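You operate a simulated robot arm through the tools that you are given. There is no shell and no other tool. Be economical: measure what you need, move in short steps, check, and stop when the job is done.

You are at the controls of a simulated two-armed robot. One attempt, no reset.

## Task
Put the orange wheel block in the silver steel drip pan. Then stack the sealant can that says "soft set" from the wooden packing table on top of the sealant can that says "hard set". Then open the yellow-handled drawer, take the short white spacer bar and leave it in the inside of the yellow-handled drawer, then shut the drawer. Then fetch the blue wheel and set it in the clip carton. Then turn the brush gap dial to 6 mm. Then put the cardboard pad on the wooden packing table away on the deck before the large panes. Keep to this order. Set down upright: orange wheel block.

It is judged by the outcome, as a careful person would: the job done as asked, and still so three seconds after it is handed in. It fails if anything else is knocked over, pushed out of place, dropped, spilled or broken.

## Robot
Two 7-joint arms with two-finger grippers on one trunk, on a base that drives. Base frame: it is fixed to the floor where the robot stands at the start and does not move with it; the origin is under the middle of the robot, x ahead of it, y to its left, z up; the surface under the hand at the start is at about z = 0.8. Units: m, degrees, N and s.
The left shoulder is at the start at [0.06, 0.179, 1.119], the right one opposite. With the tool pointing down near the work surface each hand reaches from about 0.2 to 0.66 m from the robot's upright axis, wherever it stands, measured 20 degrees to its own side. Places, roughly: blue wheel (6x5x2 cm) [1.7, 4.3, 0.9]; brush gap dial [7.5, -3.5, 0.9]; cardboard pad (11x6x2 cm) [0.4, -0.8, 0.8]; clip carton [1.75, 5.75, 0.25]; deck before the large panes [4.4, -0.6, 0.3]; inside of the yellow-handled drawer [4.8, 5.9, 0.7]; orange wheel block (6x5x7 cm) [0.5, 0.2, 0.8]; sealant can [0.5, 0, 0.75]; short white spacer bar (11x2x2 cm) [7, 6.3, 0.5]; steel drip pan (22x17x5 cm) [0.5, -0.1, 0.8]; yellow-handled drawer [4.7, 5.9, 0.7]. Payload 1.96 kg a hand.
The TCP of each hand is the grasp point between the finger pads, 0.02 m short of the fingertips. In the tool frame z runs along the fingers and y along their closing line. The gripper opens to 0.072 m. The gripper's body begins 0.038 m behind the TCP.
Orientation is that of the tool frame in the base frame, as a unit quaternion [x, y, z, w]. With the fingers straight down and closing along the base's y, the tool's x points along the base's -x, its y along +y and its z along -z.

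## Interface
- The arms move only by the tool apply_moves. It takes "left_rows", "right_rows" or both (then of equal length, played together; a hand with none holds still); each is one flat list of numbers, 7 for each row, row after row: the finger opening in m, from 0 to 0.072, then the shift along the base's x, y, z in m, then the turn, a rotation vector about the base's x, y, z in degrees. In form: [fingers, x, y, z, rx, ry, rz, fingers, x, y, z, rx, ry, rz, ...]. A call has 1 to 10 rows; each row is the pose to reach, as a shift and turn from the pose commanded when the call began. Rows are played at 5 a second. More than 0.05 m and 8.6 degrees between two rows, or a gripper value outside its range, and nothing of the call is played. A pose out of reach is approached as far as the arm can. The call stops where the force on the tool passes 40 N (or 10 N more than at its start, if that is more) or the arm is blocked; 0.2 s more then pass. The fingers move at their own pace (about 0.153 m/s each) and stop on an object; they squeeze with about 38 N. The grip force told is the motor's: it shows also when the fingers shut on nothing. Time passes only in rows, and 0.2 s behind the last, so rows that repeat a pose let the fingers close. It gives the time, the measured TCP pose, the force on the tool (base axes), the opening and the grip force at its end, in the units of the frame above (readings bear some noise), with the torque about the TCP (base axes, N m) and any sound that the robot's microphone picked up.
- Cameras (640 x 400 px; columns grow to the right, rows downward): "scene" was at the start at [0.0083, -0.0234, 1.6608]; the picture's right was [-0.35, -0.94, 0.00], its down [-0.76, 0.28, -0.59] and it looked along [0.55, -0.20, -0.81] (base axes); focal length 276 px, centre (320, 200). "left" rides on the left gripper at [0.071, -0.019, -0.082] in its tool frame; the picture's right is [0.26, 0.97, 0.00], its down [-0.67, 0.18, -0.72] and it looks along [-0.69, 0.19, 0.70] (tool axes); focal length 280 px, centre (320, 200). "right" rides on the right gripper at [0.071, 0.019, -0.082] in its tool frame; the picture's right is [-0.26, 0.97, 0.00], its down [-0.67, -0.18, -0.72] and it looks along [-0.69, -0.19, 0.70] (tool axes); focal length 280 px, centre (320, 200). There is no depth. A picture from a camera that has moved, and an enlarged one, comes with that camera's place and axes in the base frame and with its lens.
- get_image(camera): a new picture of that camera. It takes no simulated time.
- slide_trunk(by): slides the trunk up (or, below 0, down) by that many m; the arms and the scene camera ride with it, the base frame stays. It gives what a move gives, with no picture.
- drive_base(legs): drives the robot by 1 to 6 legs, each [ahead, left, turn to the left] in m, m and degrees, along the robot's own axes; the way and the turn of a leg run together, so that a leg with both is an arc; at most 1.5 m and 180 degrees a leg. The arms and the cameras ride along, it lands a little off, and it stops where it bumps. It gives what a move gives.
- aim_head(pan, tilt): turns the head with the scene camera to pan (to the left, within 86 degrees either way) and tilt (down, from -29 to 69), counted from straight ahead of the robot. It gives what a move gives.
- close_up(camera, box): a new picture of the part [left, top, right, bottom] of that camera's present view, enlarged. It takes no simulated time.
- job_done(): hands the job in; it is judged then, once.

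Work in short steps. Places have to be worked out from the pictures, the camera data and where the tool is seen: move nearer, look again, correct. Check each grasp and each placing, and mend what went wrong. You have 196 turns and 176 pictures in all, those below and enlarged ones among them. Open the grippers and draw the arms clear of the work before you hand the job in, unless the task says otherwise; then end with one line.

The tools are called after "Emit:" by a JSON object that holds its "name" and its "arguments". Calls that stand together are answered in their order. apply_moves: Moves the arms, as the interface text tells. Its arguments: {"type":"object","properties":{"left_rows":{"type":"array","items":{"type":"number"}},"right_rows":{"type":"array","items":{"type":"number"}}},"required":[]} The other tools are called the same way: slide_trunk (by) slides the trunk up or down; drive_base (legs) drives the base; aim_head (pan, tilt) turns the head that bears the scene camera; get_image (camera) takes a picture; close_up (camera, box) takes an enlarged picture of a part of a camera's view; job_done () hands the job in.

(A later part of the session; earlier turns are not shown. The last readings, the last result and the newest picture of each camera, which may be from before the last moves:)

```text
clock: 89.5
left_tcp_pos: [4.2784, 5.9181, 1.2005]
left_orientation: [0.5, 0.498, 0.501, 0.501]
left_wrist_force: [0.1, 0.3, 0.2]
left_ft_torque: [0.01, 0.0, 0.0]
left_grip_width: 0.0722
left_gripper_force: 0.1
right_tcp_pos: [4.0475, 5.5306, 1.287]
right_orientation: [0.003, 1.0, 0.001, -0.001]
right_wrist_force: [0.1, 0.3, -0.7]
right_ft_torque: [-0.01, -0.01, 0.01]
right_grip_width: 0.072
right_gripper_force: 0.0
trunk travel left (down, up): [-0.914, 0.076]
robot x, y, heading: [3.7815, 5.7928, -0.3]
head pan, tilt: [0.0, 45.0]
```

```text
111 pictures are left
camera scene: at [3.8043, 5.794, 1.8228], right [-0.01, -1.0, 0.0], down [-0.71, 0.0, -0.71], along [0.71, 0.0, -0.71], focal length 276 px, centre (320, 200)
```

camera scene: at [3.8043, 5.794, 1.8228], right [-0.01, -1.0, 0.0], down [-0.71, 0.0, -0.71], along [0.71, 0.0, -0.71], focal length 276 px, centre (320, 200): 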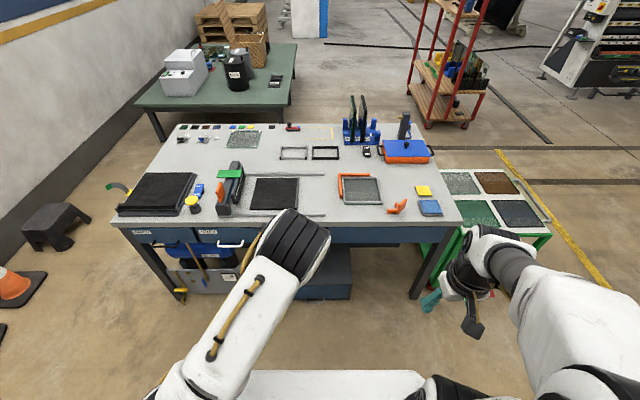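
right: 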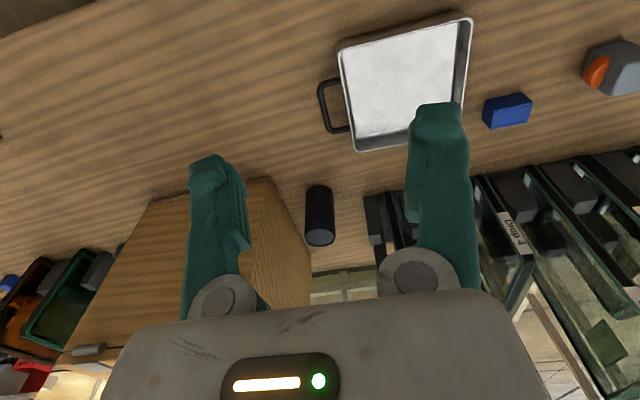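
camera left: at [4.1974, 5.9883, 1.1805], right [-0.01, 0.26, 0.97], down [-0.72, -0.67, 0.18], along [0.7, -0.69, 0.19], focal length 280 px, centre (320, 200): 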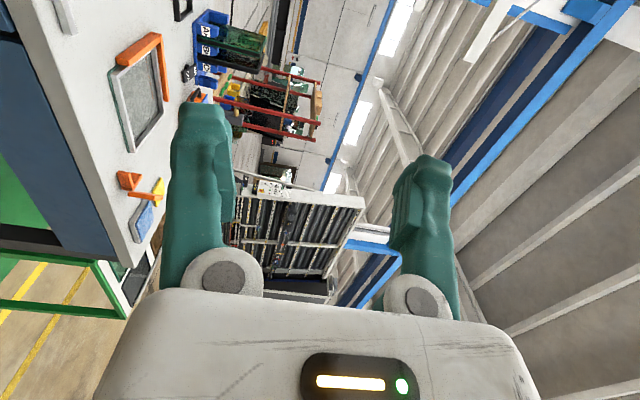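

Trunk steps are limited to 0.4 m: −0.4 then −0.04, putting the hand at z≈0.76.

Emit:
{"name": "slide_trunk", "arguments": {"by": -0.4}}

Emit:
{"name": "slide_trunk", "arguments": {"by": -0.04}}

Emit:
{"name": "get_image", "arguments": {"camera": "left"}}

Emit:
{"name": "get_image", "arguments": {"camera": "scene"}}

```text
clock: 93.4
left_tcp_pos: [4.2784, 5.9162, 0.8001]
left_orientation: [0.5, 0.498, 0.501, 0.501]
left_wrist_force: [-0.6, 0.2, -0.5]
left_ft_torque: [0.03, 0.02, -0.01]
left_grip_width: 0.072
left_gripper_force: 0.0
right_tcp_pos: [4.0454, 5.5314, 0.8872]
right_orientation: [0.002, 1.0, 0.001, -0.001]
right_wrist_force: [0.3, 0.0, 0.1]
right_ft_torque: [-0.03, 0.01, 0.02]
right_grip_width: 0.072
right_gripper_force: 0.0
trunk travel left (down, up): [-0.514, 0.476]
robot x, y, heading: [3.7796, 5.7881, -0.5]
head pan, tilt: [0.0, 45.0]
```

```text
clock: 94.2
left_tcp_pos: [4.2786, 5.9168, 0.7595]
left_orientation: [0.5, 0.498, 0.502, 0.5]
left_wrist_force: [0.4, 0.2, -0.6]
left_ft_torque: [-0.02, 0.05, 0.0]
left_grip_width: 0.0719
left_gripper_force: 0.1
right_tcp_pos: [4.0463, 5.5315, 0.8471]
right_orientation: [0.003, 1.0, 0.001, -0.001]
right_wrist_force: [0.9, -0.4, 0.0]
right_ft_torque: [0.0, 0.0, 0.02]
right_grip_width: 0.0721
right_gripper_force: 0.0
trunk travel left (down, up): [-0.474, 0.516]
robot x, y, heading: [3.7835, 5.7906, -0.3]
head pan, tilt: [0.0, 45.0]
```

```text
110 pictures are left
camera left: at [4.1971, 5.9885, 0.7408], right [0.0, 0.26, 0.97], down [-0.72, -0.67, 0.18], along [0.7, -0.69, 0.19], focal length 280 px, centre (320, 200)
```

left: 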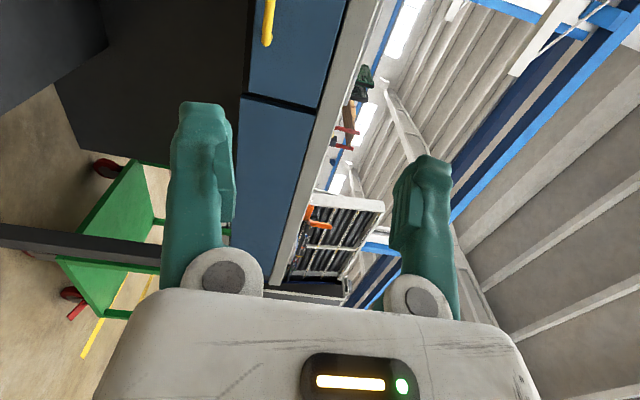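

```text
109 pictures are left
camera scene: at [3.8038, 5.7941, 1.3828], right [-0.01, -1.0, 0.0], down [-0.71, 0.0, -0.71], along [0.71, 0.0, -0.71], focal length 276 px, centre (320, 200)
```

scene: 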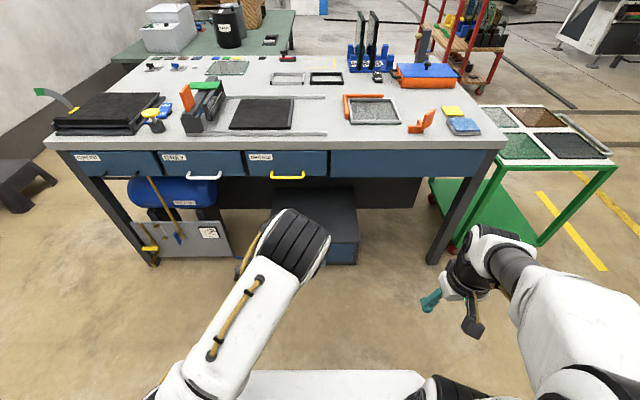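

Triangulated handle bar: x≈4.598, z≈0.706, centre y≈5.912. I move the hand to x≈4.50 at that height and check.

Emit:
{"name": "apply_moves", "arguments": {"left_rows": [0.072, 0.02, -0.004, -0.04, 0, 0, 0, 0.072, 0.065, -0.004, -0.054, 0, 0, 0, 0.072, 0.11, -0.004, -0.054, 0, 0, 0, 0.072, 0.155, -0.004, -0.054, 0, 0, 0, 0.072, 0.2, -0.004, -0.054, 0, 0, 0, 0.072, 0.22, -0.004, -0.054, 0, 0, 0]}}

Emit:
{"name": "get_image", "arguments": {"camera": "left"}}

Emit:
{"name": "close_up", "arguments": {"camera": "scene", "box": [220, 130, 380, 230]}}

```text
clock: 95.6
left_tcp_pos: [4.4999, 5.913, 0.7051]
left_orientation: [0.5, 0.498, 0.502, 0.5]
left_wrist_force: [-0.5, -0.9, 1.1]
left_ft_torque: [-0.02, -0.03, 0.0]
left_grip_width: 0.0721
left_gripper_force: 0.0
right_tcp_pos: [4.0467, 5.5312, 0.8462]
right_orientation: [0.002, 1.0, 0.0, -0.001]
right_wrist_force: [-0.2, -0.3, -0.4]
right_ft_torque: [-0.02, -0.01, 0.0]
right_grip_width: 0.0721
right_gripper_force: 0.1
trunk travel left (down, up): [-0.474, 0.516]
robot x, y, heading: [3.7811, 5.7928, -0.3]
head pan, tilt: [0.0, 45.0]
```

```text
108 pictures are left
camera left: at [4.4184, 5.9847, 0.6859], right [0.0, 0.26, 0.97], down [-0.72, -0.67, 0.18], along [0.7, -0.69, 0.19], focal length 280 px, centre (320, 200)
```

left: 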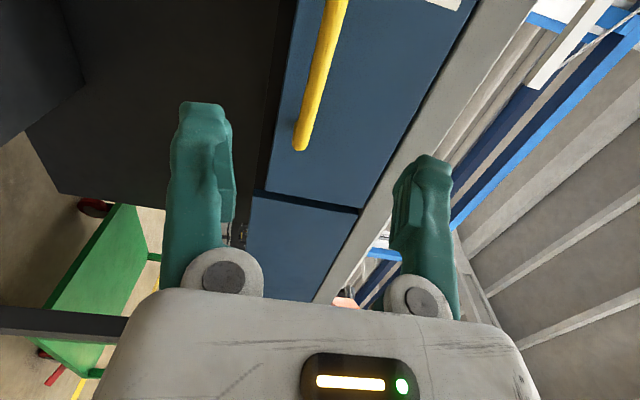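

```text
4.00 times, centred on (300, 180) of scene
camera zoom: at [3.8041, 5.7941, 1.3828], right [-0.01, -1.0, 0.0], down [-0.71, 0.0, -0.71], along [0.71, 0.0, -0.71], focal length 1105 px, centre (400, 280)
```

zoom: 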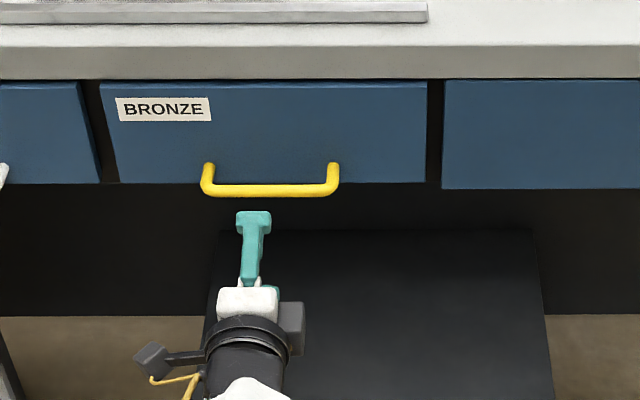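

Handle confirmed at z≈0.705. Advance 9.5 cm and close on the bar.

Emit:
{"name": "apply_moves", "arguments": {"left_rows": [0.072, 0.045, 0, 0, 0, 0, 0, 0.072, 0.08, 0, 0, 0, 0, 0, 0.072, 0.096, 0, 0, 0, 0, 0, 0.072, 0.096, 0, 0, 0, 0, 0, 0.005, 0.096, 0, 0, 0, 0, 0, 0.005, 0.096, 0, 0, 0, 0, 0, 0.005, 0.096, 0, 0, 0, 0, 0]}}

Emit:
{"name": "get_image", "arguments": {"camera": "left"}}

```text
clock: 97.2
left_tcp_pos: [4.5735, 5.9082, 0.7221]
left_orientation: [0.499, 0.499, 0.501, 0.5]
left_wrist_force: [-0.3, -0.7, 0.0]
left_ft_torque: [0.06, -0.02, -0.03]
left_grip_width: 0.0049
left_gripper_force: 0.1
left hand out of reach, approached as far as the arm can: row 2, 3, 4, 5, 6, 7
right_tcp_pos: [4.0467, 5.5309, 0.8473]
right_orientation: [0.003, 1.0, 0.002, 0.0]
right_wrist_force: [0.7, 0.5, 0.2]
right_ft_torque: [0.0, 0.0, 0.01]
right_grip_width: 0.0719
right_gripper_force: 0.1
trunk travel left (down, up): [-0.474, 0.516]
robot x, y, heading: [3.7853, 5.789, -0.5]
head pan, tilt: [0.0, 45.0]
```

```text
106 pictures are left
camera left: at [4.4921, 5.9793, 0.7029], right [0.0, 0.26, 0.97], down [-0.72, -0.67, 0.18], along [0.7, -0.69, 0.19], focal length 280 px, centre (320, 200)
```

left: 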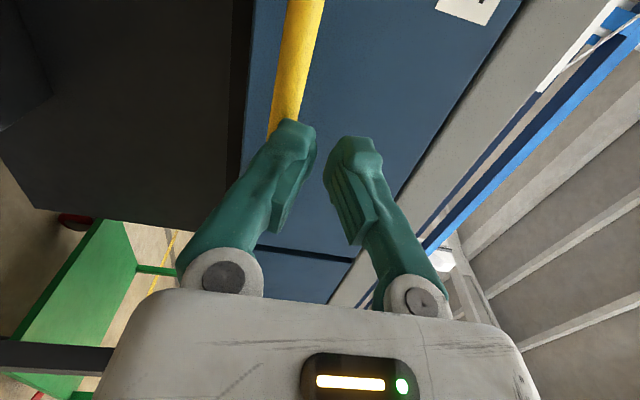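

Out of reach by 2–3 cm and it drifted above the bar. Retreat, reopen, and drive the base ahead 0.1 m.

Emit:
{"name": "apply_moves", "arguments": {"left_rows": [0.005, -0.04, 0, 0, 0, 0, 0, 0.005, -0.085, 0, 0, 0, 0, 0, 0.005, -0.125, 0, 0, 0, 0, 0, 0.072, -0.125, 0, 0, 0, 0, 0, 0.072, -0.125, 0, 0, 0, 0, 0]}}

Emit:
{"name": "drive_base", "arguments": {"legs": [[0.08, 0, 0]]}}

Emit:
{"name": "get_image", "arguments": {"camera": "left"}}

```text
clock: 98.4
left_tcp_pos: [4.447, 5.9102, 0.7246]
left_orientation: [0.499, 0.499, 0.501, 0.501]
left_wrist_force: [0.2, 0.0, 0.6]
left_ft_torque: [-0.01, 0.0, 0.01]
left_grip_width: 0.0721
left_gripper_force: 0.0
right_tcp_pos: [4.0478, 5.5305, 0.8466]
right_orientation: [0.002, 1.0, 0.001, -0.001]
right_wrist_force: [0.8, -0.4, 0.2]
right_ft_torque: [-0.04, 0.01, 0.01]
right_grip_width: 0.072
right_gripper_force: 0.0
trunk travel left (down, up): [-0.474, 0.516]
robot x, y, heading: [3.7814, 5.7969, -0.2]
head pan, tilt: [0.0, 45.0]
```

```text
clock: 99.5
left_tcp_pos: [4.5302, 5.9085, 0.7236]
left_orientation: [0.499, 0.498, 0.502, 0.5]
left_wrist_force: [0.4, 0.7, -0.3]
left_ft_torque: [-0.02, -0.02, -0.02]
left_grip_width: 0.0721
left_gripper_force: 0.0
right_tcp_pos: [4.1283, 5.5302, 0.8462]
right_orientation: [0.003, 1.0, 0.0, -0.001]
right_wrist_force: [-0.1, 0.2, 0.6]
right_ft_torque: [0.03, 0.03, 0.0]
right_grip_width: 0.0719
right_gripper_force: 0.0
trunk travel left (down, up): [-0.474, 0.516]
robot x, y, heading: [3.8639, 5.7914, -0.3]
head pan, tilt: [0.0, 45.0]
```

```text
105 pictures are left
camera left: at [4.4469, 5.9803, 0.7041], right [0.0, 0.26, 0.97], down [-0.72, -0.67, 0.18], along [0.7, -0.69, 0.19], focal length 280 px, centre (320, 200)
```

left: 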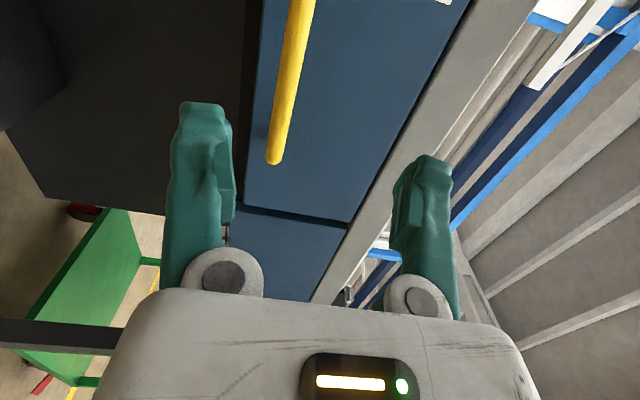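

Bar still at [4.60, –, 0.704]. Lower 19 mm, advance 6.6 cm, close.

Emit:
{"name": "apply_moves", "arguments": {"left_rows": [0.072, 0, 0.003, -0.019, 0, 0, 0, 0.072, 0.035, 0.003, -0.019, 0, 0, 0, 0.072, 0.066, 0.003, -0.019, 0, 0, 0, 0.072, 0.066, 0.003, -0.019, 0, 0, 0, 0.005, 0.066, 0.003, -0.019, 0, 0, 0, 0.005, 0.066, 0.003, -0.019, 0, 0, 0, 0.005, 0.066, 0.003, -0.019, 0, 0, 0]}}

Emit:
{"name": "get_image", "arguments": {"camera": "left"}}

```text
clock: 101.1
left_tcp_pos: [4.5965, 5.9115, 0.7043]
left_orientation: [0.5, 0.499, 0.501, 0.5]
left_wrist_force: [-1.8, -1.8, -12.4]
left_ft_torque: [0.04, 0.12, 0.03]
left_grip_width: 0.01
left_gripper_force: 37.4
right_tcp_pos: [4.1302, 5.5299, 0.8467]
right_orientation: [0.002, 1.0, 0.0, 0.0]
right_wrist_force: [0.5, -0.6, 0.0]
right_ft_torque: [0.0, -0.02, 0.0]
right_grip_width: 0.0718
right_gripper_force: 0.1
trunk travel left (down, up): [-0.474, 0.516]
robot x, y, heading: [3.8614, 5.7968, -0.3]
head pan, tilt: [0.0, 45.0]
```

```text
104 pictures are left
camera left: at [4.5141, 5.9834, 0.6852], right [0.0, 0.26, 0.97], down [-0.72, -0.67, 0.18], along [0.7, -0.69, 0.19], focal length 280 px, centre (320, 200)
```

left: 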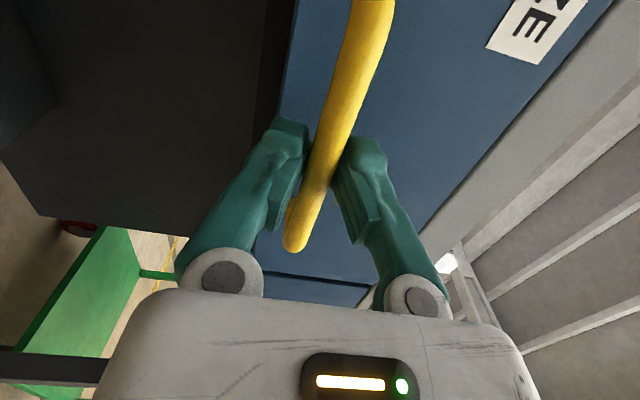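

Bar gripped (1 cm). Pull the drawer out 0.25 m.

Emit:
{"name": "apply_moves", "arguments": {"left_rows": [0.005, -0.02, 0, -0.001, 0, 0, 0, 0.005, -0.05, 0, -0.001, 0, 0, 0, 0.005, -0.08, 0, -0.001, 0, 0, 0, 0.005, -0.11, 0, -0.001, 0, 0, 0, 0.005, -0.14, 0, -0.001, 0, 0, 0, 0.005, -0.17, 0, -0.001, 0, 0, 0, 0.005, -0.2, 0, -0.001, 0, 0, 0, 0.005, -0.23, 0, -0.001, 0, 0, 0, 0.005, -0.25, 0, -0.001, 0, 0, 0]}}

Emit:
{"name": "get_image", "arguments": {"camera": "scene"}}

```text
clock: 103.1
left_tcp_pos: [4.3436, 5.913, 0.7047]
left_orientation: [0.5, 0.499, 0.501, 0.499]
left_wrist_force: [-1.0, 7.4, -4.9]
left_ft_torque: [0.12, 0.03, 0.38]
left_grip_width: 0.01
left_gripper_force: 37.9
right_tcp_pos: [4.1286, 5.5314, 0.8476]
right_orientation: [0.002, 1.0, 0.0, -0.001]
right_wrist_force: [-0.3, -0.1, -0.4]
right_ft_torque: [0.01, 0.05, 0.01]
right_grip_width: 0.072
right_gripper_force: 0.0
trunk travel left (down, up): [-0.474, 0.516]
robot x, y, heading: [3.866, 5.7913, -0.3]
head pan, tilt: [0.0, 45.0]
```

```text
103 pictures are left
camera scene: at [3.8847, 5.7948, 1.3826], right [-0.01, -1.0, 0.0], down [-0.71, 0.0, -0.71], along [0.71, 0.0, -0.71], focal length 276 px, centre (320, 200)
```

scene: 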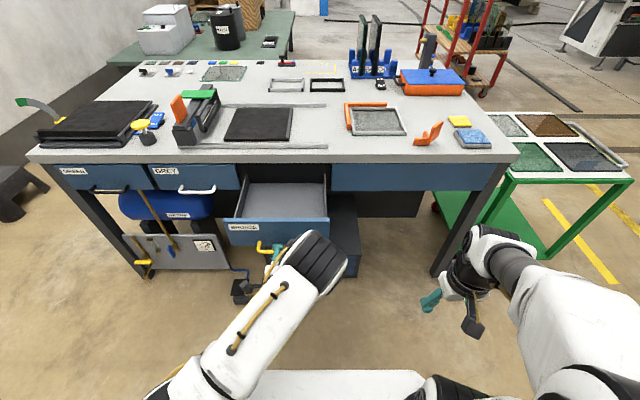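

Drawer is open about 25 cm. Release the handle, back off, and raise the left hand.

Emit:
{"name": "apply_moves", "arguments": {"left_rows": [0.072, 0, 0, 0, 0, 0, 0, 0.072, 0, 0, 0, 0, 0, 0, 0.072, -0.04, 0, 0, 0, 0, 0, 0.072, -0.08, 0, 0, 0, 0, 0, 0.072, -0.08, 0, 0.04, 0, 0, 0, 0.072, -0.08, 0, 0.085, 0, 0, 0, 0.072, -0.08, 0, 0.13, 0, 0, 0, 0.072, -0.08, 0, 0.17, 0, 0, 0]}}

Emit:
{"name": "close_up", "arguments": {"camera": "scene", "box": [190, 160, 350, 260]}}

```text
clock: 104.9
left_tcp_pos: [4.32, 5.8913, 0.8505]
left_orientation: [0.5, 0.498, 0.502, 0.5]
left_wrist_force: [0.0, -0.4, 0.2]
left_ft_torque: [0.04, -0.02, 0.01]
left_grip_width: 0.0721
left_gripper_force: 0.0
left hand out of reach, approached as far as the arm can: row 6, 7, 8
right_tcp_pos: [4.1274, 5.5297, 0.8465]
right_orientation: [0.002, 1.0, 0.0, -0.001]
right_wrist_force: [-0.4, -0.1, 0.6]
right_ft_torque: [-0.03, -0.02, -0.01]
right_grip_width: 0.072
right_gripper_force: 0.0
trunk travel left (down, up): [-0.474, 0.516]
robot x, y, heading: [3.8615, 5.7951, -0.4]
head pan, tilt: [0.0, 45.0]
```

```text
4.00 times, centred on (270, 210) of scene
camera zoom: at [3.8835, 5.7941, 1.3827], right [-0.01, -1.0, 0.0], down [-0.71, 0.0, -0.71], along [0.71, 0.0, -0.71], focal length 1105 px, centre (520, 160)
```

zoom: 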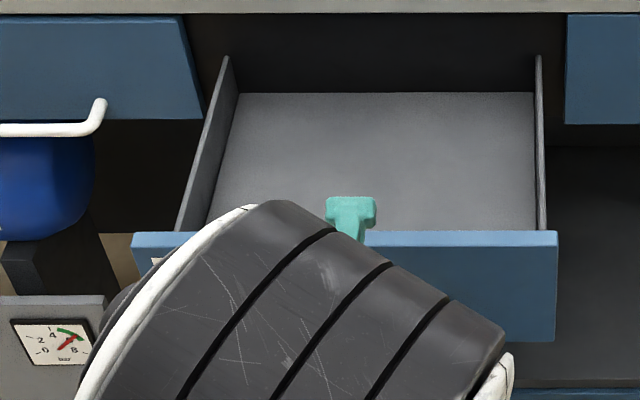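

Left hand is clear. Now drive around the bench's right side: back off, slide right, then forward along y≈3.8.

Emit:
{"name": "drive_base", "arguments": {"legs": [[-0.45, 0, 0], [0, -1.4, 0], [0.3, -0.6, 0], [1.3, 0, 0], [0.95, 0, 0], [0, 0, 90]]}}

Emit:
{"name": "aim_head", "arguments": {"pan": -15, "tilt": 30}}

Emit:
{"name": "get_image", "arguments": {"camera": "scene"}}

```text
clock: 132.0
left_tcp_pos: [5.8596, 4.2581, 0.8503]
left_orientation: [0.0, 0.705, 0.709, -0.003]
left_wrist_force: [-0.4, -0.2, 0.2]
left_ft_torque: [0.0, 0.02, -0.01]
left_grip_width: 0.0721
left_gripper_force: 0.1
right_tcp_pos: [6.2212, 4.0655, 0.8461]
right_orientation: [-0.707, 0.707, 0.0, -0.001]
right_wrist_force: [-0.1, -0.5, 0.7]
right_ft_torque: [0.0, 0.0, -0.01]
right_grip_width: 0.0719
right_gripper_force: 0.0
trunk travel left (down, up): [-0.474, 0.516]
robot x, y, heading: [5.957, 3.8023, 90.2]
head pan, tilt: [0.0, 45.0]
```

```text
clock: 132.8
left_tcp_pos: [5.8612, 4.258, 0.8493]
left_orientation: [-0.001, 0.705, 0.709, -0.003]
left_wrist_force: [-0.3, -0.4, 0.0]
left_ft_torque: [0.01, 0.0, -0.01]
left_grip_width: 0.0722
left_gripper_force: 0.0
right_tcp_pos: [6.2206, 4.0658, 0.846]
right_orientation: [-0.707, 0.707, -0.001, -0.001]
right_wrist_force: [-0.1, 1.0, -0.3]
right_ft_torque: [-0.01, -0.02, -0.03]
right_grip_width: 0.072
right_gripper_force: 0.0
trunk travel left (down, up): [-0.474, 0.516]
robot x, y, heading: [5.9628, 3.8007, 90.1]
head pan, tilt: [-15.0, 30.0]
```

```text
101 pictures are left
camera scene: at [5.9838, 3.8298, 1.4053], right [0.97, -0.26, 0.0], down [-0.13, -0.48, -0.87], along [0.22, 0.84, -0.5], focal length 276 px, centre (320, 200)
```

scene: 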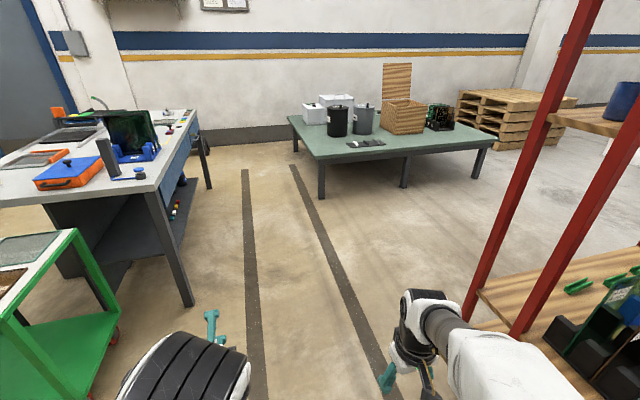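

Path is clear. Drive up and right to about [7.0, 5.55] facing the green table.

Emit:
{"name": "drive_base", "arguments": {"legs": [[1.2, 0, 0], [0.55, -1.0, 0]]}}

Emit:
{"name": "aim_head", "arguments": {"pan": 0, "tilt": 45}}

Emit:
{"name": "get_image", "arguments": {"camera": "scene"}}

Emit:
{"name": "get_image", "arguments": {"camera": "right"}}

```text
clock: 144.3
left_tcp_pos: [6.903, 5.9997, 0.8496]
left_orientation: [0.005, 0.706, 0.709, 0.003]
left_wrist_force: [0.1, -0.5, -0.2]
left_ft_torque: [0.0, 0.02, -0.01]
left_grip_width: 0.0721
left_gripper_force: 0.1
right_tcp_pos: [7.2589, 5.8029, 0.847]
right_orientation: [-0.701, 0.713, -0.001, -0.002]
right_wrist_force: [-0.2, 0.1, 0.6]
right_ft_torque: [-0.03, 0.0, -0.02]
right_grip_width: 0.0719
right_gripper_force: 0.1
trunk travel left (down, up): [-0.474, 0.516]
robot x, y, heading: [6.9968, 5.5443, 88.7]
head pan, tilt: [-15.0, 30.0]
```

```text
clock: 145.1
left_tcp_pos: [6.9028, 6.0005, 0.8511]
left_orientation: [0.005, 0.705, 0.709, 0.003]
left_wrist_force: [0.3, -0.3, 0.3]
left_ft_torque: [-0.02, 0.0, 0.01]
left_grip_width: 0.072
left_gripper_force: 0.1
right_tcp_pos: [7.2592, 5.8035, 0.8458]
right_orientation: [-0.701, 0.713, -0.001, -0.001]
right_wrist_force: [-0.4, -0.2, 0.0]
right_ft_torque: [-0.02, 0.01, -0.01]
right_grip_width: 0.0721
right_gripper_force: 0.0
trunk travel left (down, up): [-0.474, 0.516]
robot x, y, heading: [6.9953, 5.5431, 89.0]
head pan, tilt: [0.0, 45.0]
```

```text
100 pictures are left
camera scene: at [6.9952, 5.5649, 1.3828], right [1.0, -0.02, 0.0], down [-0.01, -0.71, -0.71], along [0.01, 0.71, -0.71], focal length 276 px, centre (320, 200)
```

scene: 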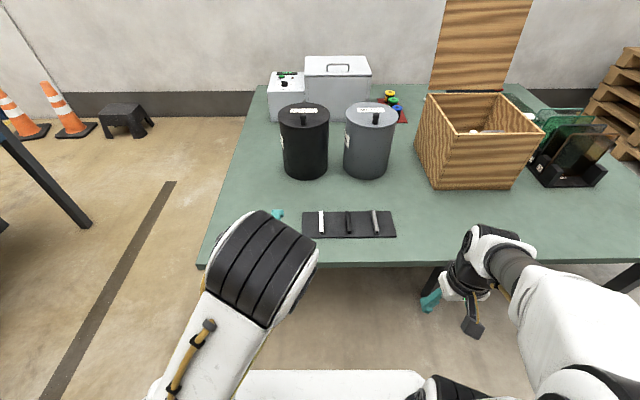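

```text
99 pictures are left
camera right: at [7.2394, 5.7329, 0.9273], right [-0.96, 0.28, 0.0], down [0.2, 0.67, 0.71], along [0.2, 0.69, -0.7], focal length 280 px, centre (320, 200)
```

right: 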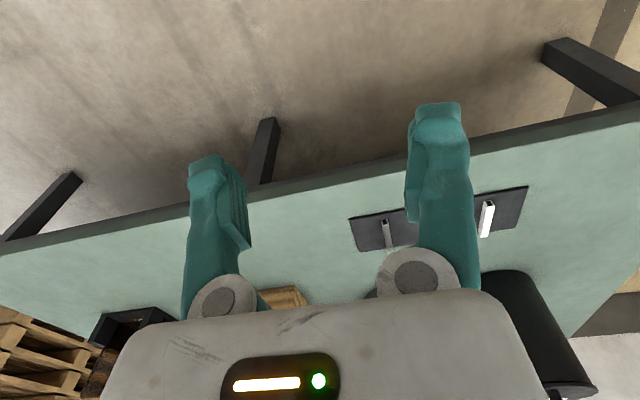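

The white bar is the left one of three on a black mat, lying along y. Enlarge it for the position.

Emit:
{"name": "close_up", "arguments": {"camera": "scene", "box": [270, 190, 430, 290]}}

Emit:
{"name": "close_up", "arguments": {"camera": "right", "box": [320, 160, 560, 310]}}

```text
4.00 times, centred on (350, 240) of scene
camera zoom: at [6.9952, 5.5649, 1.3828], right [1.0, -0.02, 0.0], down [-0.01, -0.71, -0.71], along [0.01, 0.71, -0.71], focal length 1105 px, centre (200, 40)
```

zoom: 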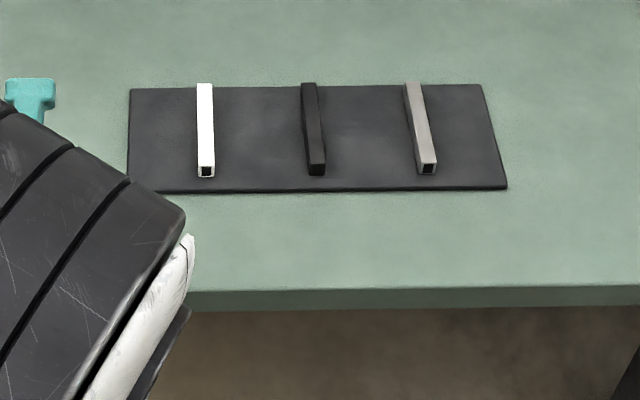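

```text
2.67 times, centred on (440, 235) of right
camera zoom: at [7.2394, 5.7329, 0.9273], right [-0.96, 0.28, 0.0], down [0.2, 0.67, 0.71], along [0.2, 0.69, -0.7], focal length 748 px, centre (0, 107)
```

zoom: 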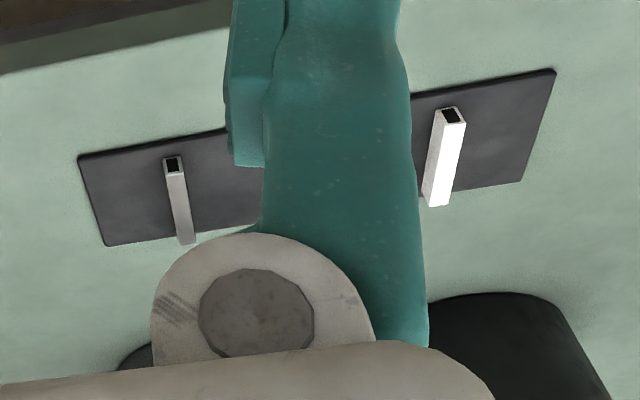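

Bar's centre ≈[7.010, 6.322], top z≈0.50, along y. I drive 0.2 m ahead and 0.15 m left so the right arm can take it clear of the left one.

Emit:
{"name": "drive_base", "arguments": {"legs": [[0.2, 0.15, 1]]}}

Emit:
{"name": "get_image", "arguments": {"camera": "scene"}}

```text
clock: 146.9
left_tcp_pos: [6.743, 6.2019, 0.8501]
left_orientation: [-0.002, 0.706, 0.708, -0.004]
left_wrist_force: [-0.8, -1.1, 0.5]
left_ft_torque: [0.03, 0.01, -0.01]
left_grip_width: 0.0716
left_gripper_force: 0.1
right_tcp_pos: [7.1042, 6.0119, 0.8469]
right_orientation: [0.708, -0.706, 0.001, 0.001]
right_wrist_force: [-0.1, -0.4, -0.3]
right_ft_torque: [0.02, -0.04, 0.02]
right_grip_width: 0.072
right_gripper_force: 0.2
trunk travel left (down, up): [-0.474, 0.516]
robot x, y, heading: [6.8465, 5.7431, 90.2]
head pan, tilt: [0.0, 45.0]
```

```text
96 pictures are left
camera scene: at [6.8437, 5.7695, 1.3828], right [1.0, 0.0, 0.0], down [0.0, -0.71, -0.71], along [0.0, 0.71, -0.71], focal length 276 px, centre (320, 200)
```

scene: 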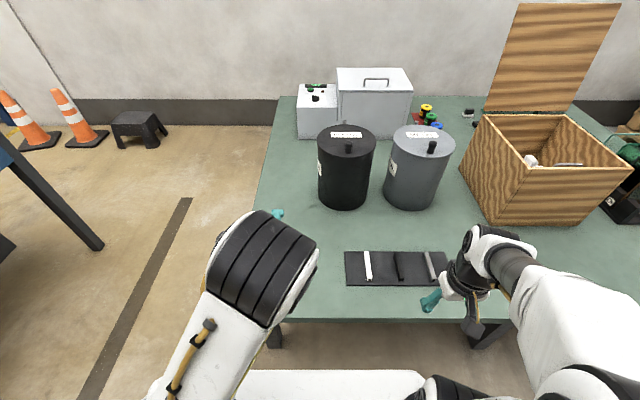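

Move the right hand above the bar at z≈0.62.

Emit:
{"name": "apply_moves", "arguments": {"right_rows": [0.072, -0.012, 0.04, -0.02, 0, 0, 0, 0.072, -0.024, 0.08, -0.045, 0, 0, 0, 0.072, -0.036, 0.12, -0.07, 0, 0, 0, 0.072, -0.048, 0.16, -0.095, 0, 0, 0, 0.072, -0.06, 0.2, -0.12, 0, 0, 0, 0.072, -0.072, 0.24, -0.145, 0, 0, 0, 0.072, -0.084, 0.28, -0.17, 0, 0, 0, 0.072, -0.094, 0.3, -0.2, 0, 0, 0, 0.072, -0.094, 0.3, -0.22, 0, 0, 0]}}

Emit:
{"name": "get_image", "arguments": {"camera": "right"}}

```text
clock: 148.9
left_tcp_pos: [6.7433, 6.2021, 0.8503]
left_orientation: [-0.003, 0.705, 0.709, -0.005]
left_wrist_force: [0.1, -1.0, -0.7]
left_ft_torque: [0.01, -0.01, 0.01]
left_grip_width: 0.0721
left_gripper_force: 0.0
right_tcp_pos: [7.0094, 6.3105, 0.6255]
right_orientation: [0.709, -0.706, 0.0, 0.001]
right_wrist_force: [0.1, 0.0, 0.3]
right_ft_torque: [-0.03, 0.01, 0.0]
right_grip_width: 0.0721
right_gripper_force: 0.1
trunk travel left (down, up): [-0.474, 0.516]
robot x, y, heading: [6.8436, 5.7437, 90.2]
head pan, tilt: [0.0, 45.0]
```

```text
95 pictures are left
camera right: at [6.9911, 6.2401, 0.7067], right [-0.97, 0.26, 0.0], down [0.18, 0.68, 0.71], along [0.18, 0.69, -0.7], focal length 280 px, centre (320, 200)
```

right: 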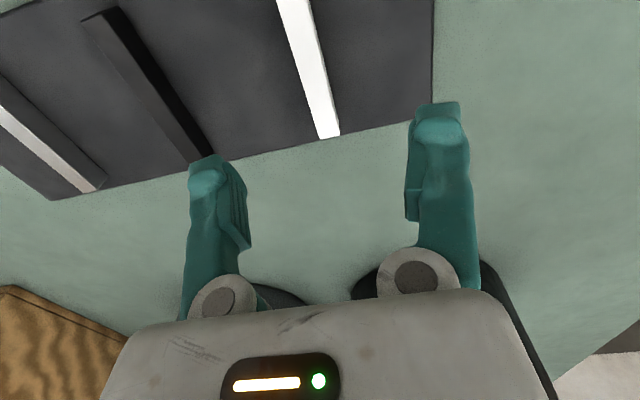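

Bar axis x≈7.018, centre y≈6.32. Align and descend to z≈0.506, then close.

Emit:
{"name": "apply_moves", "arguments": {"right_rows": [0.072, 0.008, 0.008, 0, 0, 0, 0, 0.072, 0.008, 0.008, -0.04, 0, 0, 0, 0.072, 0.008, 0.008, -0.08, 0, 0, 0, 0.072, 0.008, 0.008, -0.105, 0, 0, 0, 0.072, 0.008, 0.008, -0.119, 0, 0, 0, 0.072, 0.008, 0.008, -0.119, 0, 0, 0, 0.005, 0.008, 0.008, -0.119, 0, 0, 0, 0.005, 0.008, 0.008, -0.119, 0, 0, 0, 0.005, 0.008, 0.008, -0.119, 0, 0, 0]}}

Emit:
{"name": "get_image", "arguments": {"camera": "right"}}

```text
clock: 150.0
left_tcp_pos: [6.742, 6.2007, 0.8522]
left_orientation: [-0.002, 0.705, 0.709, -0.004]
left_wrist_force: [0.3, -0.2, 0.8]
left_ft_torque: [0.0, -0.03, -0.01]
left_grip_width: 0.0718
left_gripper_force: 0.0
right_tcp_pos: [7.0181, 6.319, 0.5268]
right_orientation: [0.707, -0.707, 0.001, 0.002]
right_wrist_force: [-1.4, -10.0, 12.5]
right_ft_torque: [-0.15, -0.52, -0.44]
right_grip_width: 0.072
right_gripper_force: 0.0
trunk travel left (down, up): [-0.474, 0.516]
robot x, y, heading: [6.8437, 5.7419, 90.1]
head pan, tilt: [0.0, 45.0]
stopped in row 5 (right hand): the force on the tool passed its limit at 60 N (the readings are from after the stop); the commanded pose is now the measured one
```

```text
94 pictures are left
camera right: at [6.999, 6.249, 0.6061], right [-0.97, 0.26, 0.0], down [0.18, 0.68, 0.71], along [0.19, 0.69, -0.7], focal length 280 px, centre (320, 200)
```

right: 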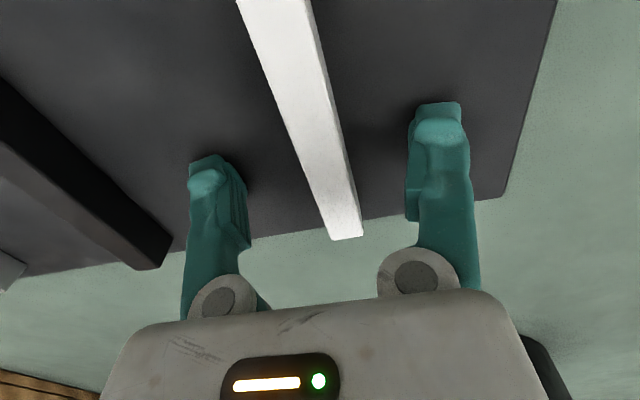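

Fingertips reached the mat (z≈0.503). I rise 3 mm and close on the bar.

Emit:
{"name": "apply_moves", "arguments": {"right_rows": [0.072, 0, 0, 0.001, 0, 0, 0, 0.005, 0, 0, 0.001, 0, 0, 0, 0.005, 0, 0, 0.001, 0, 0, 0, 0.005, 0, 0, 0.001, 0, 0, 0]}}

Emit:
{"name": "get_image", "arguments": {"camera": "right"}}

```text
clock: 151.0
left_tcp_pos: [6.7426, 6.2021, 0.8523]
left_orientation: [-0.002, 0.705, 0.709, -0.004]
left_wrist_force: [0.5, 0.0, 0.8]
left_ft_torque: [0.03, 0.02, -0.01]
left_grip_width: 0.0721
left_gripper_force: 0.1
right_tcp_pos: [7.0182, 6.3206, 0.5284]
right_orientation: [0.708, -0.706, 0.0, 0.0]
right_wrist_force: [-0.2, 1.7, 16.7]
right_ft_torque: [-0.01, 0.01, 0.01]
right_grip_width: 0.0136
right_gripper_force: 38.5
trunk travel left (down, up): [-0.474, 0.516]
robot x, y, heading: [6.8423, 5.7468, 90.2]
head pan, tilt: [0.0, 45.0]
```

```text
93 pictures are left
camera right: at [6.9992, 6.2499, 0.6072], right [-0.97, 0.26, 0.0], down [0.18, 0.68, 0.71], along [0.19, 0.69, -0.7], focal length 280 px, centre (320, 200)
```

right: 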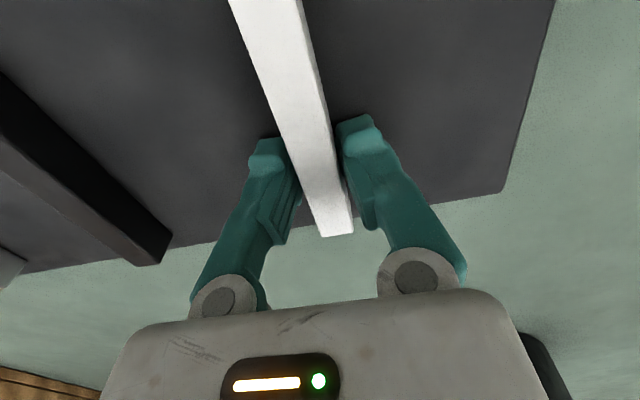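

Gripped at 1.4 cm. Lift and bring it back toward the body.

Emit:
{"name": "apply_moves", "arguments": {"right_rows": [0.005, 0, 0, 0.03, 0, 0, 0, 0.005, 0, 0, 0.075, 0, 0, 0, 0.005, 0, 0, 0.12, 0, 0, 0, 0.005, 0.01, -0.03, 0.15, 0, 0, 0, 0.005, 0.02, -0.06, 0.18, 0, 0, 0, 0.005, 0.03, -0.1, 0.2, 0, 0, 0, 0.005, 0.04, -0.14, 0.22, 0, 0, 0, 0.005, 0.05, -0.18, 0.24, 0, 0, 0]}}

Emit:
{"name": "get_image", "arguments": {"camera": "scene"}}

```text
clock: 152.8
left_tcp_pos: [6.7442, 6.2017, 0.8512]
left_orientation: [-0.003, 0.705, 0.709, -0.004]
left_wrist_force: [0.3, -0.1, 0.2]
left_ft_torque: [-0.01, -0.05, 0.01]
left_grip_width: 0.0717
left_gripper_force: 0.1
right_tcp_pos: [7.0673, 6.1387, 0.7669]
right_orientation: [0.709, -0.706, 0.001, 0.002]
right_wrist_force: [0.1, 0.2, -0.2]
right_ft_torque: [0.0, -0.04, -0.01]
right_grip_width: 0.0137
right_gripper_force: 37.6
trunk travel left (down, up): [-0.474, 0.516]
robot x, y, heading: [6.8443, 5.75, 90.1]
head pan, tilt: [0.0, 45.0]
```

```text
92 pictures are left
camera scene: at [6.8444, 5.7674, 1.3828], right [1.0, 0.0, 0.0], down [0.0, -0.71, -0.71], along [0.0, 0.71, -0.71], focal length 276 px, centre (320, 200)
```

scene: 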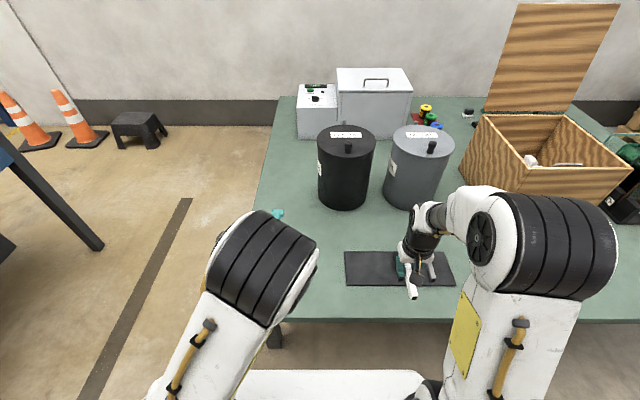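

Bar held. Drive back the same way to the front of the bench.

Emit:
{"name": "drive_base", "arguments": {"legs": [[-0.25, 0, 0], [-0.3, 0.85, 0], [-1.4, 0, 0], [0, 0, -90.1], [-1.3, 0, 0], [-1.3, 0, 0]]}}

Emit:
{"name": "drive_base", "arguments": {"legs": [[0, 1.2, 0], [0, 1.05, 0]]}}

Emit:
{"name": "get_image", "arguments": {"camera": "scene"}}

```text
clock: 181.5
left_tcp_pos: [3.8377, 3.9171, 0.8506]
left_orientation: [0.496, 0.501, 0.505, 0.498]
left_wrist_force: [0.3, -0.3, -0.1]
left_ft_torque: [-0.01, -0.03, -0.02]
left_grip_width: 0.0721
left_gripper_force: 0.0
right_tcp_pos: [3.7771, 3.5937, 0.7664]
right_orientation: [-0.004, 1.0, 0.0, -0.001]
right_wrist_force: [0.0, -0.5, 0.0]
right_ft_torque: [0.01, 0.01, 0.02]
right_grip_width: 0.0136
right_gripper_force: 38.4
trunk travel left (down, up): [-0.474, 0.516]
robot x, y, heading: [3.3818, 3.8136, 0.4]
head pan, tilt: [0.0, 45.0]
```

```text
clock: 192.6
left_tcp_pos: [3.7788, 6.194, 0.8505]
left_orientation: [0.492, 0.506, 0.508, 0.493]
left_wrist_force: [0.2, -0.4, 0.9]
left_ft_torque: [0.02, -0.01, 0.01]
left_grip_width: 0.0717
left_gripper_force: 0.0
right_tcp_pos: [3.7245, 5.8691, 0.7679]
right_orientation: [-0.013, 1.0, -0.001, -0.002]
right_wrist_force: [0.2, -0.1, 0.0]
right_ft_torque: [0.02, 0.01, 0.0]
right_grip_width: 0.0138
right_gripper_force: 38.0
trunk travel left (down, up): [-0.474, 0.516]
robot x, y, heading: [3.3257, 6.0861, 1.4]
head pan, tilt: [0.0, 45.0]
```

```text
91 pictures are left
camera scene: at [3.3458, 6.0859, 1.3828], right [0.02, -1.0, 0.0], down [-0.71, -0.02, -0.71], along [0.71, 0.02, -0.71], focal length 276 px, centre (320, 200)
```

scene: 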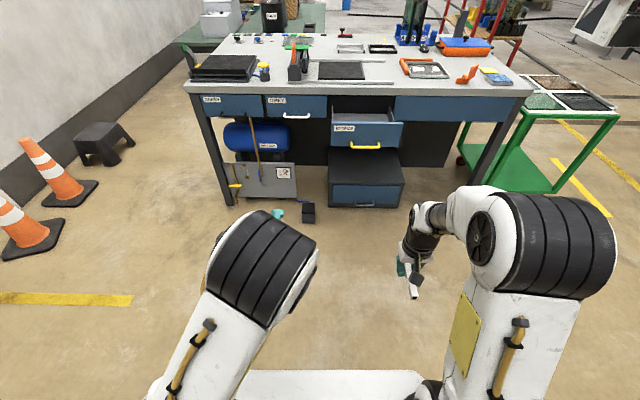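

Raise the trunk 0.2 m for clearance over the drawer and drive ahead 0.65 m.

Emit:
{"name": "slide_trunk", "arguments": {"by": 0.2}}

Emit:
{"name": "drive_base", "arguments": {"legs": [[0.6, -0.02, -1.4]]}}

Emit:
{"name": "get_image", "arguments": {"camera": "scene"}}

Emit:
{"name": "get_image", "arguments": {"camera": "right"}}

```text
clock: 194.8
left_tcp_pos: [3.78, 6.1941, 1.0511]
left_orientation: [0.492, 0.506, 0.509, 0.493]
left_wrist_force: [-0.3, 0.6, -0.1]
left_ft_torque: [0.03, 0.01, 0.01]
left_grip_width: 0.0719
left_gripper_force: 0.0
right_tcp_pos: [3.7247, 5.8698, 0.9665]
right_orientation: [-0.012, 1.0, 0.0, -0.003]
right_wrist_force: [0.7, 0.1, 0.5]
right_ft_torque: [0.0, -0.02, -0.02]
right_grip_width: 0.0136
right_gripper_force: 37.5
trunk travel left (down, up): [-0.674, 0.316]
robot x, y, heading: [3.3255, 6.0836, 1.4]
head pan, tilt: [0.0, 45.0]
```

```text
clock: 198.1
left_tcp_pos: [4.3657, 6.1741, 1.0503]
left_orientation: [0.497, 0.501, 0.504, 0.498]
left_wrist_force: [0.2, 0.9, -0.3]
left_ft_torque: [0.0, -0.01, 0.01]
left_grip_width: 0.0719
left_gripper_force: 0.0
right_tcp_pos: [4.3043, 5.8494, 0.9664]
right_orientation: [-0.002, 1.0, 0.0, -0.003]
right_wrist_force: [-0.1, -0.1, -0.1]
right_ft_torque: [-0.02, 0.02, -0.01]
right_grip_width: 0.0137
right_gripper_force: 38.7
trunk travel left (down, up): [-0.674, 0.316]
robot x, y, heading: [3.9131, 6.0737, 0.4]
head pan, tilt: [0.0, 45.0]
```

```text
90 pictures are left
camera scene: at [3.9303, 6.0736, 1.5828], right [0.0, -1.0, 0.0], down [-0.71, 0.0, -0.71], along [0.71, 0.0, -0.71], focal length 276 px, centre (320, 200)
```

scene: 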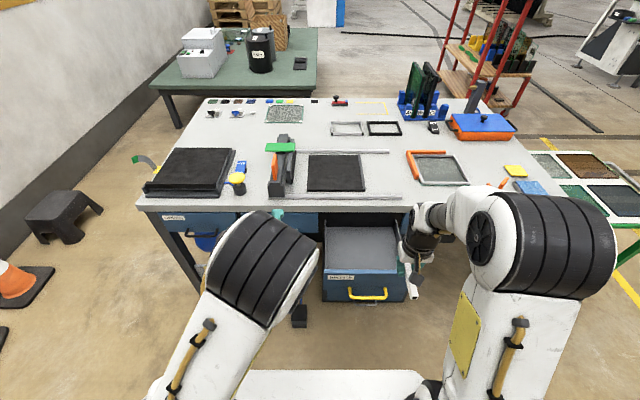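

```text
89 pictures are left
camera right: at [4.2337, 5.869, 1.047], right [0.26, 0.97, 0.0], down [0.68, -0.18, 0.71], along [0.69, -0.18, -0.7], focal length 280 px, centre (320, 200)
```

right: 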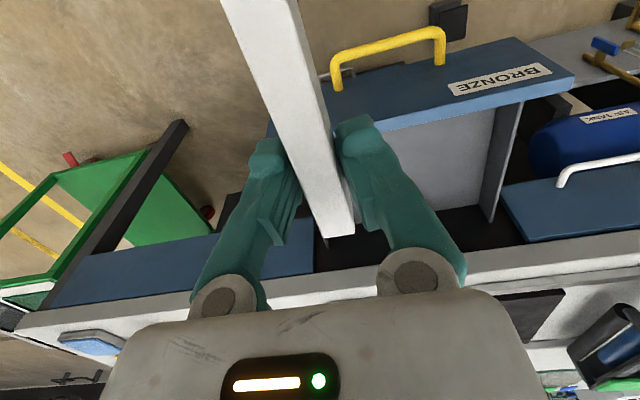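

Move the right hand over the open drawer at z≈0.88, then look.

Emit:
{"name": "apply_moves", "arguments": {"right_rows": [0.005, 0.04, 0.015, -0.01, 0, 0, 0, 0.005, 0.08, 0.03, -0.03, 0, 0, 0, 0.005, 0.12, 0.045, -0.05, 0, 0, 0, 0.005, 0.155, 0.06, -0.07, 0, 0, 0, 0.005, 0.172, 0.062, -0.086, 0, 0, 0, 0.005, 0.172, 0.062, -0.086, 0, 0, 0]}}

Emit:
{"name": "get_image", "arguments": {"camera": "right"}}

Emit:
{"name": "close_up", "arguments": {"camera": "scene", "box": [280, 190, 440, 310]}}

```text
clock: 199.5
left_tcp_pos: [4.3663, 6.1738, 1.0513]
left_orientation: [0.496, 0.5, 0.504, 0.499]
left_wrist_force: [0.4, 0.7, 0.7]
left_ft_torque: [0.01, -0.01, -0.01]
left_grip_width: 0.0722
left_gripper_force: 0.0
right_tcp_pos: [4.4773, 5.9121, 0.8787]
right_orientation: [-0.002, 1.0, 0.0, -0.001]
right_wrist_force: [-0.1, -0.6, -0.4]
right_ft_torque: [0.02, 0.01, -0.02]
right_grip_width: 0.0136
right_gripper_force: 38.1
trunk travel left (down, up): [-0.674, 0.316]
robot x, y, heading: [3.9084, 6.0701, 0.4]
head pan, tilt: [0.0, 45.0]
```

```text
88 pictures are left
camera right: at [4.4063, 5.9311, 0.9601], right [0.26, 0.97, 0.0], down [0.68, -0.18, 0.71], along [0.69, -0.18, -0.7], focal length 280 px, centre (320, 200)
```

right: 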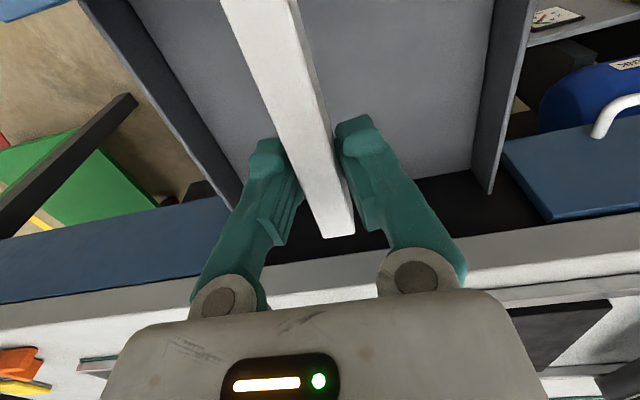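

```text
3.33 times, centred on (360, 250) of scene
camera zoom: at [3.9295, 6.0738, 1.5828], right [0.0, -1.0, 0.0], down [-0.71, 0.0, -0.71], along [0.71, 0.0, -0.71], focal length 921 px, centre (187, 33)
```

zoom: 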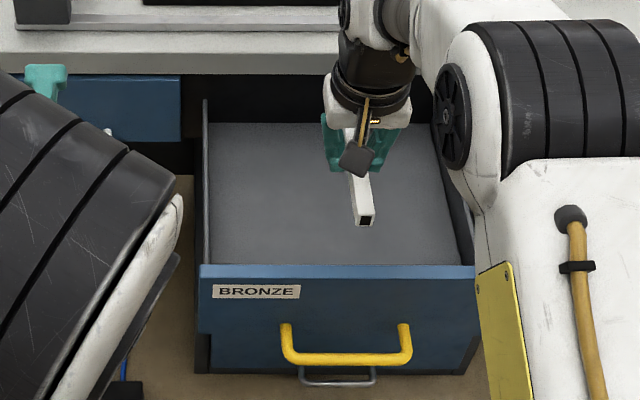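

Bar is over the drawer's inside. Lower in steps until it touches the drawer floor.

Emit:
{"name": "apply_moves", "arguments": {"right_rows": [0.005, 0, 0, -0.04, 0, 0, 0, 0.005, 0, 0, -0.08, 0, 0, 0, 0.005, 0, 0, -0.11, 0, 0, 0, 0.005, 0, 0, -0.125, 0, 0, 0, 0.005, 0, 0, -0.132, 0, 0, 0, 0.005, 0, 0, -0.138, 0, 0, 0, 0.005, 0, 0, -0.142, 0, 0, 0]}}

Emit:
{"name": "get_image", "arguments": {"camera": "right"}}

```text
clock: 201.1
left_tcp_pos: [4.3657, 6.1742, 1.0501]
left_orientation: [0.496, 0.502, 0.504, 0.498]
left_wrist_force: [-0.6, -0.1, 0.1]
left_ft_torque: [-0.02, 0.02, 0.0]
left_grip_width: 0.0717
left_gripper_force: 0.0
right_tcp_pos: [4.4765, 5.912, 0.7372]
right_orientation: [-0.003, 1.0, 0.0, -0.001]
right_wrist_force: [-0.4, 0.1, 0.4]
right_ft_torque: [0.0, 0.0, 0.01]
right_grip_width: 0.0134
right_gripper_force: 37.9
trunk travel left (down, up): [-0.674, 0.316]
robot x, y, heading: [3.907, 6.0721, 0.3]
head pan, tilt: [0.0, 45.0]
```

```text
86 pictures are left
camera right: at [4.406, 5.932, 0.8183], right [0.26, 0.97, 0.0], down [0.68, -0.18, 0.71], along [0.69, -0.18, -0.7], focal length 280 px, centre (320, 200)
```

right: 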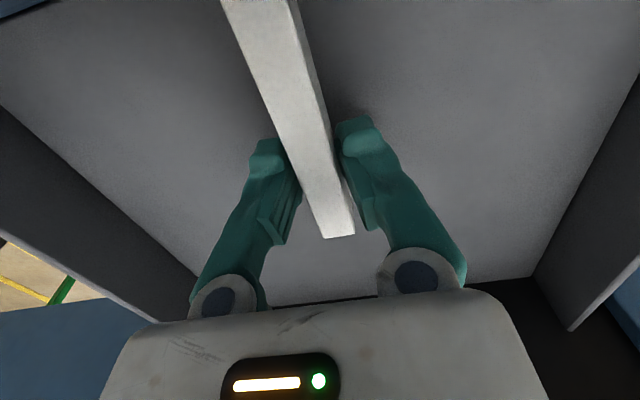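

Not touching yet; continue down in small steps.

Emit:
{"name": "apply_moves", "arguments": {"right_rows": [0.005, 0, 0, -0.004, 0, 0, 0, 0.005, 0, 0, -0.008, 0, 0, 0, 0.005, 0, 0, -0.012, 0, 0, 0, 0.005, 0, 0, -0.016, 0, 0, 0, 0.005, 0, 0, -0.019, 0, 0, 0]}}

```text
clock: 202.4
left_tcp_pos: [4.3643, 6.1753, 1.051]
left_orientation: [0.496, 0.501, 0.505, 0.498]
left_wrist_force: [0.5, 0.3, -1.1]
left_ft_torque: [-0.01, 0.0, 0.0]
left_grip_width: 0.072
left_gripper_force: 0.0
right_tcp_pos: [4.4792, 5.9115, 0.7261]
right_orientation: [-0.003, 1.0, 0.001, 0.003]
right_wrist_force: [0.1, -0.6, 29.8]
right_ft_torque: [0.46, 2.53, 0.06]
right_grip_width: 0.0136
right_gripper_force: 38.3
trunk travel left (down, up): [-0.674, 0.316]
robot x, y, heading: [3.9093, 6.0735, 0.2]
head pan, tilt: [0.0, 45.0]
stopped in row 5 (right hand): the force on the tool passed its limit at 42 N (the readings are from after the stop); the commanded pose is now the measured one
```

Torque says the contact is ~8 cm behind the TCP: the camera housing on the drawer front, not the bar. Rise, shift +2.5 cm in x, and lower again.

Emit:
{"name": "apply_moves", "arguments": {"right_rows": [0.005, 0, 0, 0.02, 0, 0, 0, 0.005, 0.025, 0, 0.02, 0, 0, 0, 0.005, 0.025, 0, 0.005, 0, 0, 0, 0.005, 0.025, 0, -0.002, 0, 0, 0, 0.005, 0.025, 0, -0.002, 0, 0, 0]}}

Emit:
{"name": "get_image", "arguments": {"camera": "right"}}

Emit:
{"name": "close_up", "arguments": {"camera": "scene", "box": [280, 190, 440, 310]}}

```text
clock: 203.6
left_tcp_pos: [4.3657, 6.174, 1.0491]
left_orientation: [0.498, 0.501, 0.503, 0.498]
left_wrist_force: [-0.1, -0.6, 0.2]
left_ft_torque: [0.03, -0.01, 0.0]
left_grip_width: 0.072
left_gripper_force: 0.0
right_tcp_pos: [4.5026, 5.9115, 0.7208]
right_orientation: [-0.004, 1.0, -0.001, 0.0]
right_wrist_force: [0.3, 0.6, -0.8]
right_ft_torque: [-0.01, 0.02, -0.02]
right_grip_width: 0.0136
right_gripper_force: 37.7
trunk travel left (down, up): [-0.674, 0.316]
robot x, y, heading: [3.9083, 6.0697, 0.2]
head pan, tilt: [0.0, 45.0]
```

```text
85 pictures are left
camera right: at [4.4328, 5.9304, 0.8001], right [0.26, 0.97, 0.0], down [0.68, -0.18, 0.71], along [0.69, -0.18, -0.7], focal length 280 px, centre (320, 200)
```

right: 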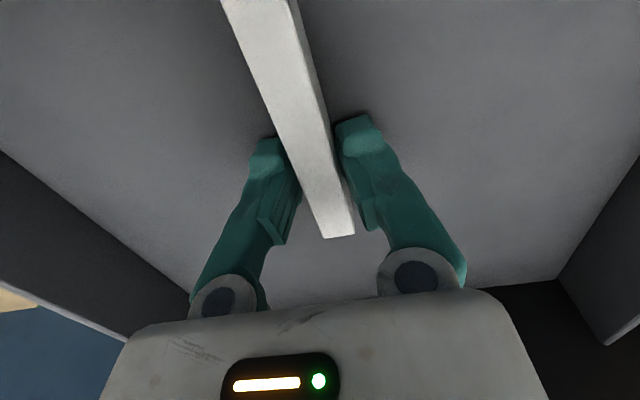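

```text
3.33 times, centred on (360, 250) of scene
camera zoom: at [3.9301, 6.0735, 1.5828], right [0.0, -1.0, 0.0], down [-0.71, 0.0, -0.71], along [0.71, 0.0, -0.71], focal length 921 px, centre (187, 33)
```

zoom: 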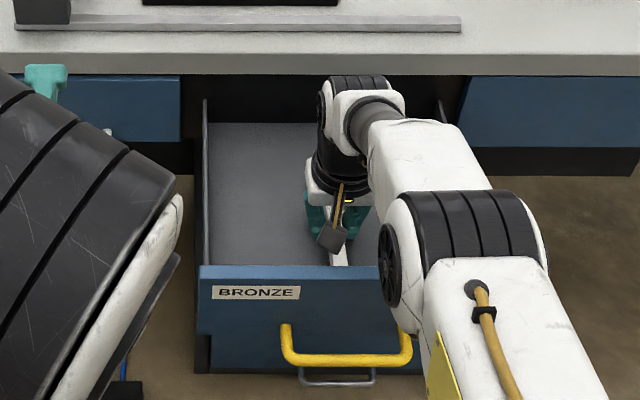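

Clear now. Continue down gently.

Emit:
{"name": "apply_moves", "arguments": {"right_rows": [0.005, 0, 0, -0.004, 0, 0, 0, 0.005, 0, 0, -0.008, 0, 0, 0, 0.005, 0, 0, -0.012, 0, 0, 0]}}

```text
clock: 204.3
left_tcp_pos: [4.3648, 6.1746, 1.0516]
left_orientation: [0.497, 0.501, 0.504, 0.498]
left_wrist_force: [-0.6, 0.9, 0.3]
left_ft_torque: [0.02, 0.01, 0.02]
left_grip_width: 0.0721
left_gripper_force: 0.0
right_tcp_pos: [4.5086, 5.9112, 0.72]
right_orientation: [-0.003, 1.0, 0.001, 0.007]
right_wrist_force: [-0.8, 0.9, 25.1]
right_ft_torque: [-0.01, 1.03, 0.02]
right_grip_width: 0.0138
right_gripper_force: 38.2
trunk travel left (down, up): [-0.674, 0.316]
robot x, y, heading: [3.9097, 6.0717, 0.2]
head pan, tilt: [0.0, 45.0]
stopped in row 3 (right hand): the force on the tool passed its limit at 45 N (the readings are from after the stop); the commanded pose is now the measured one
```

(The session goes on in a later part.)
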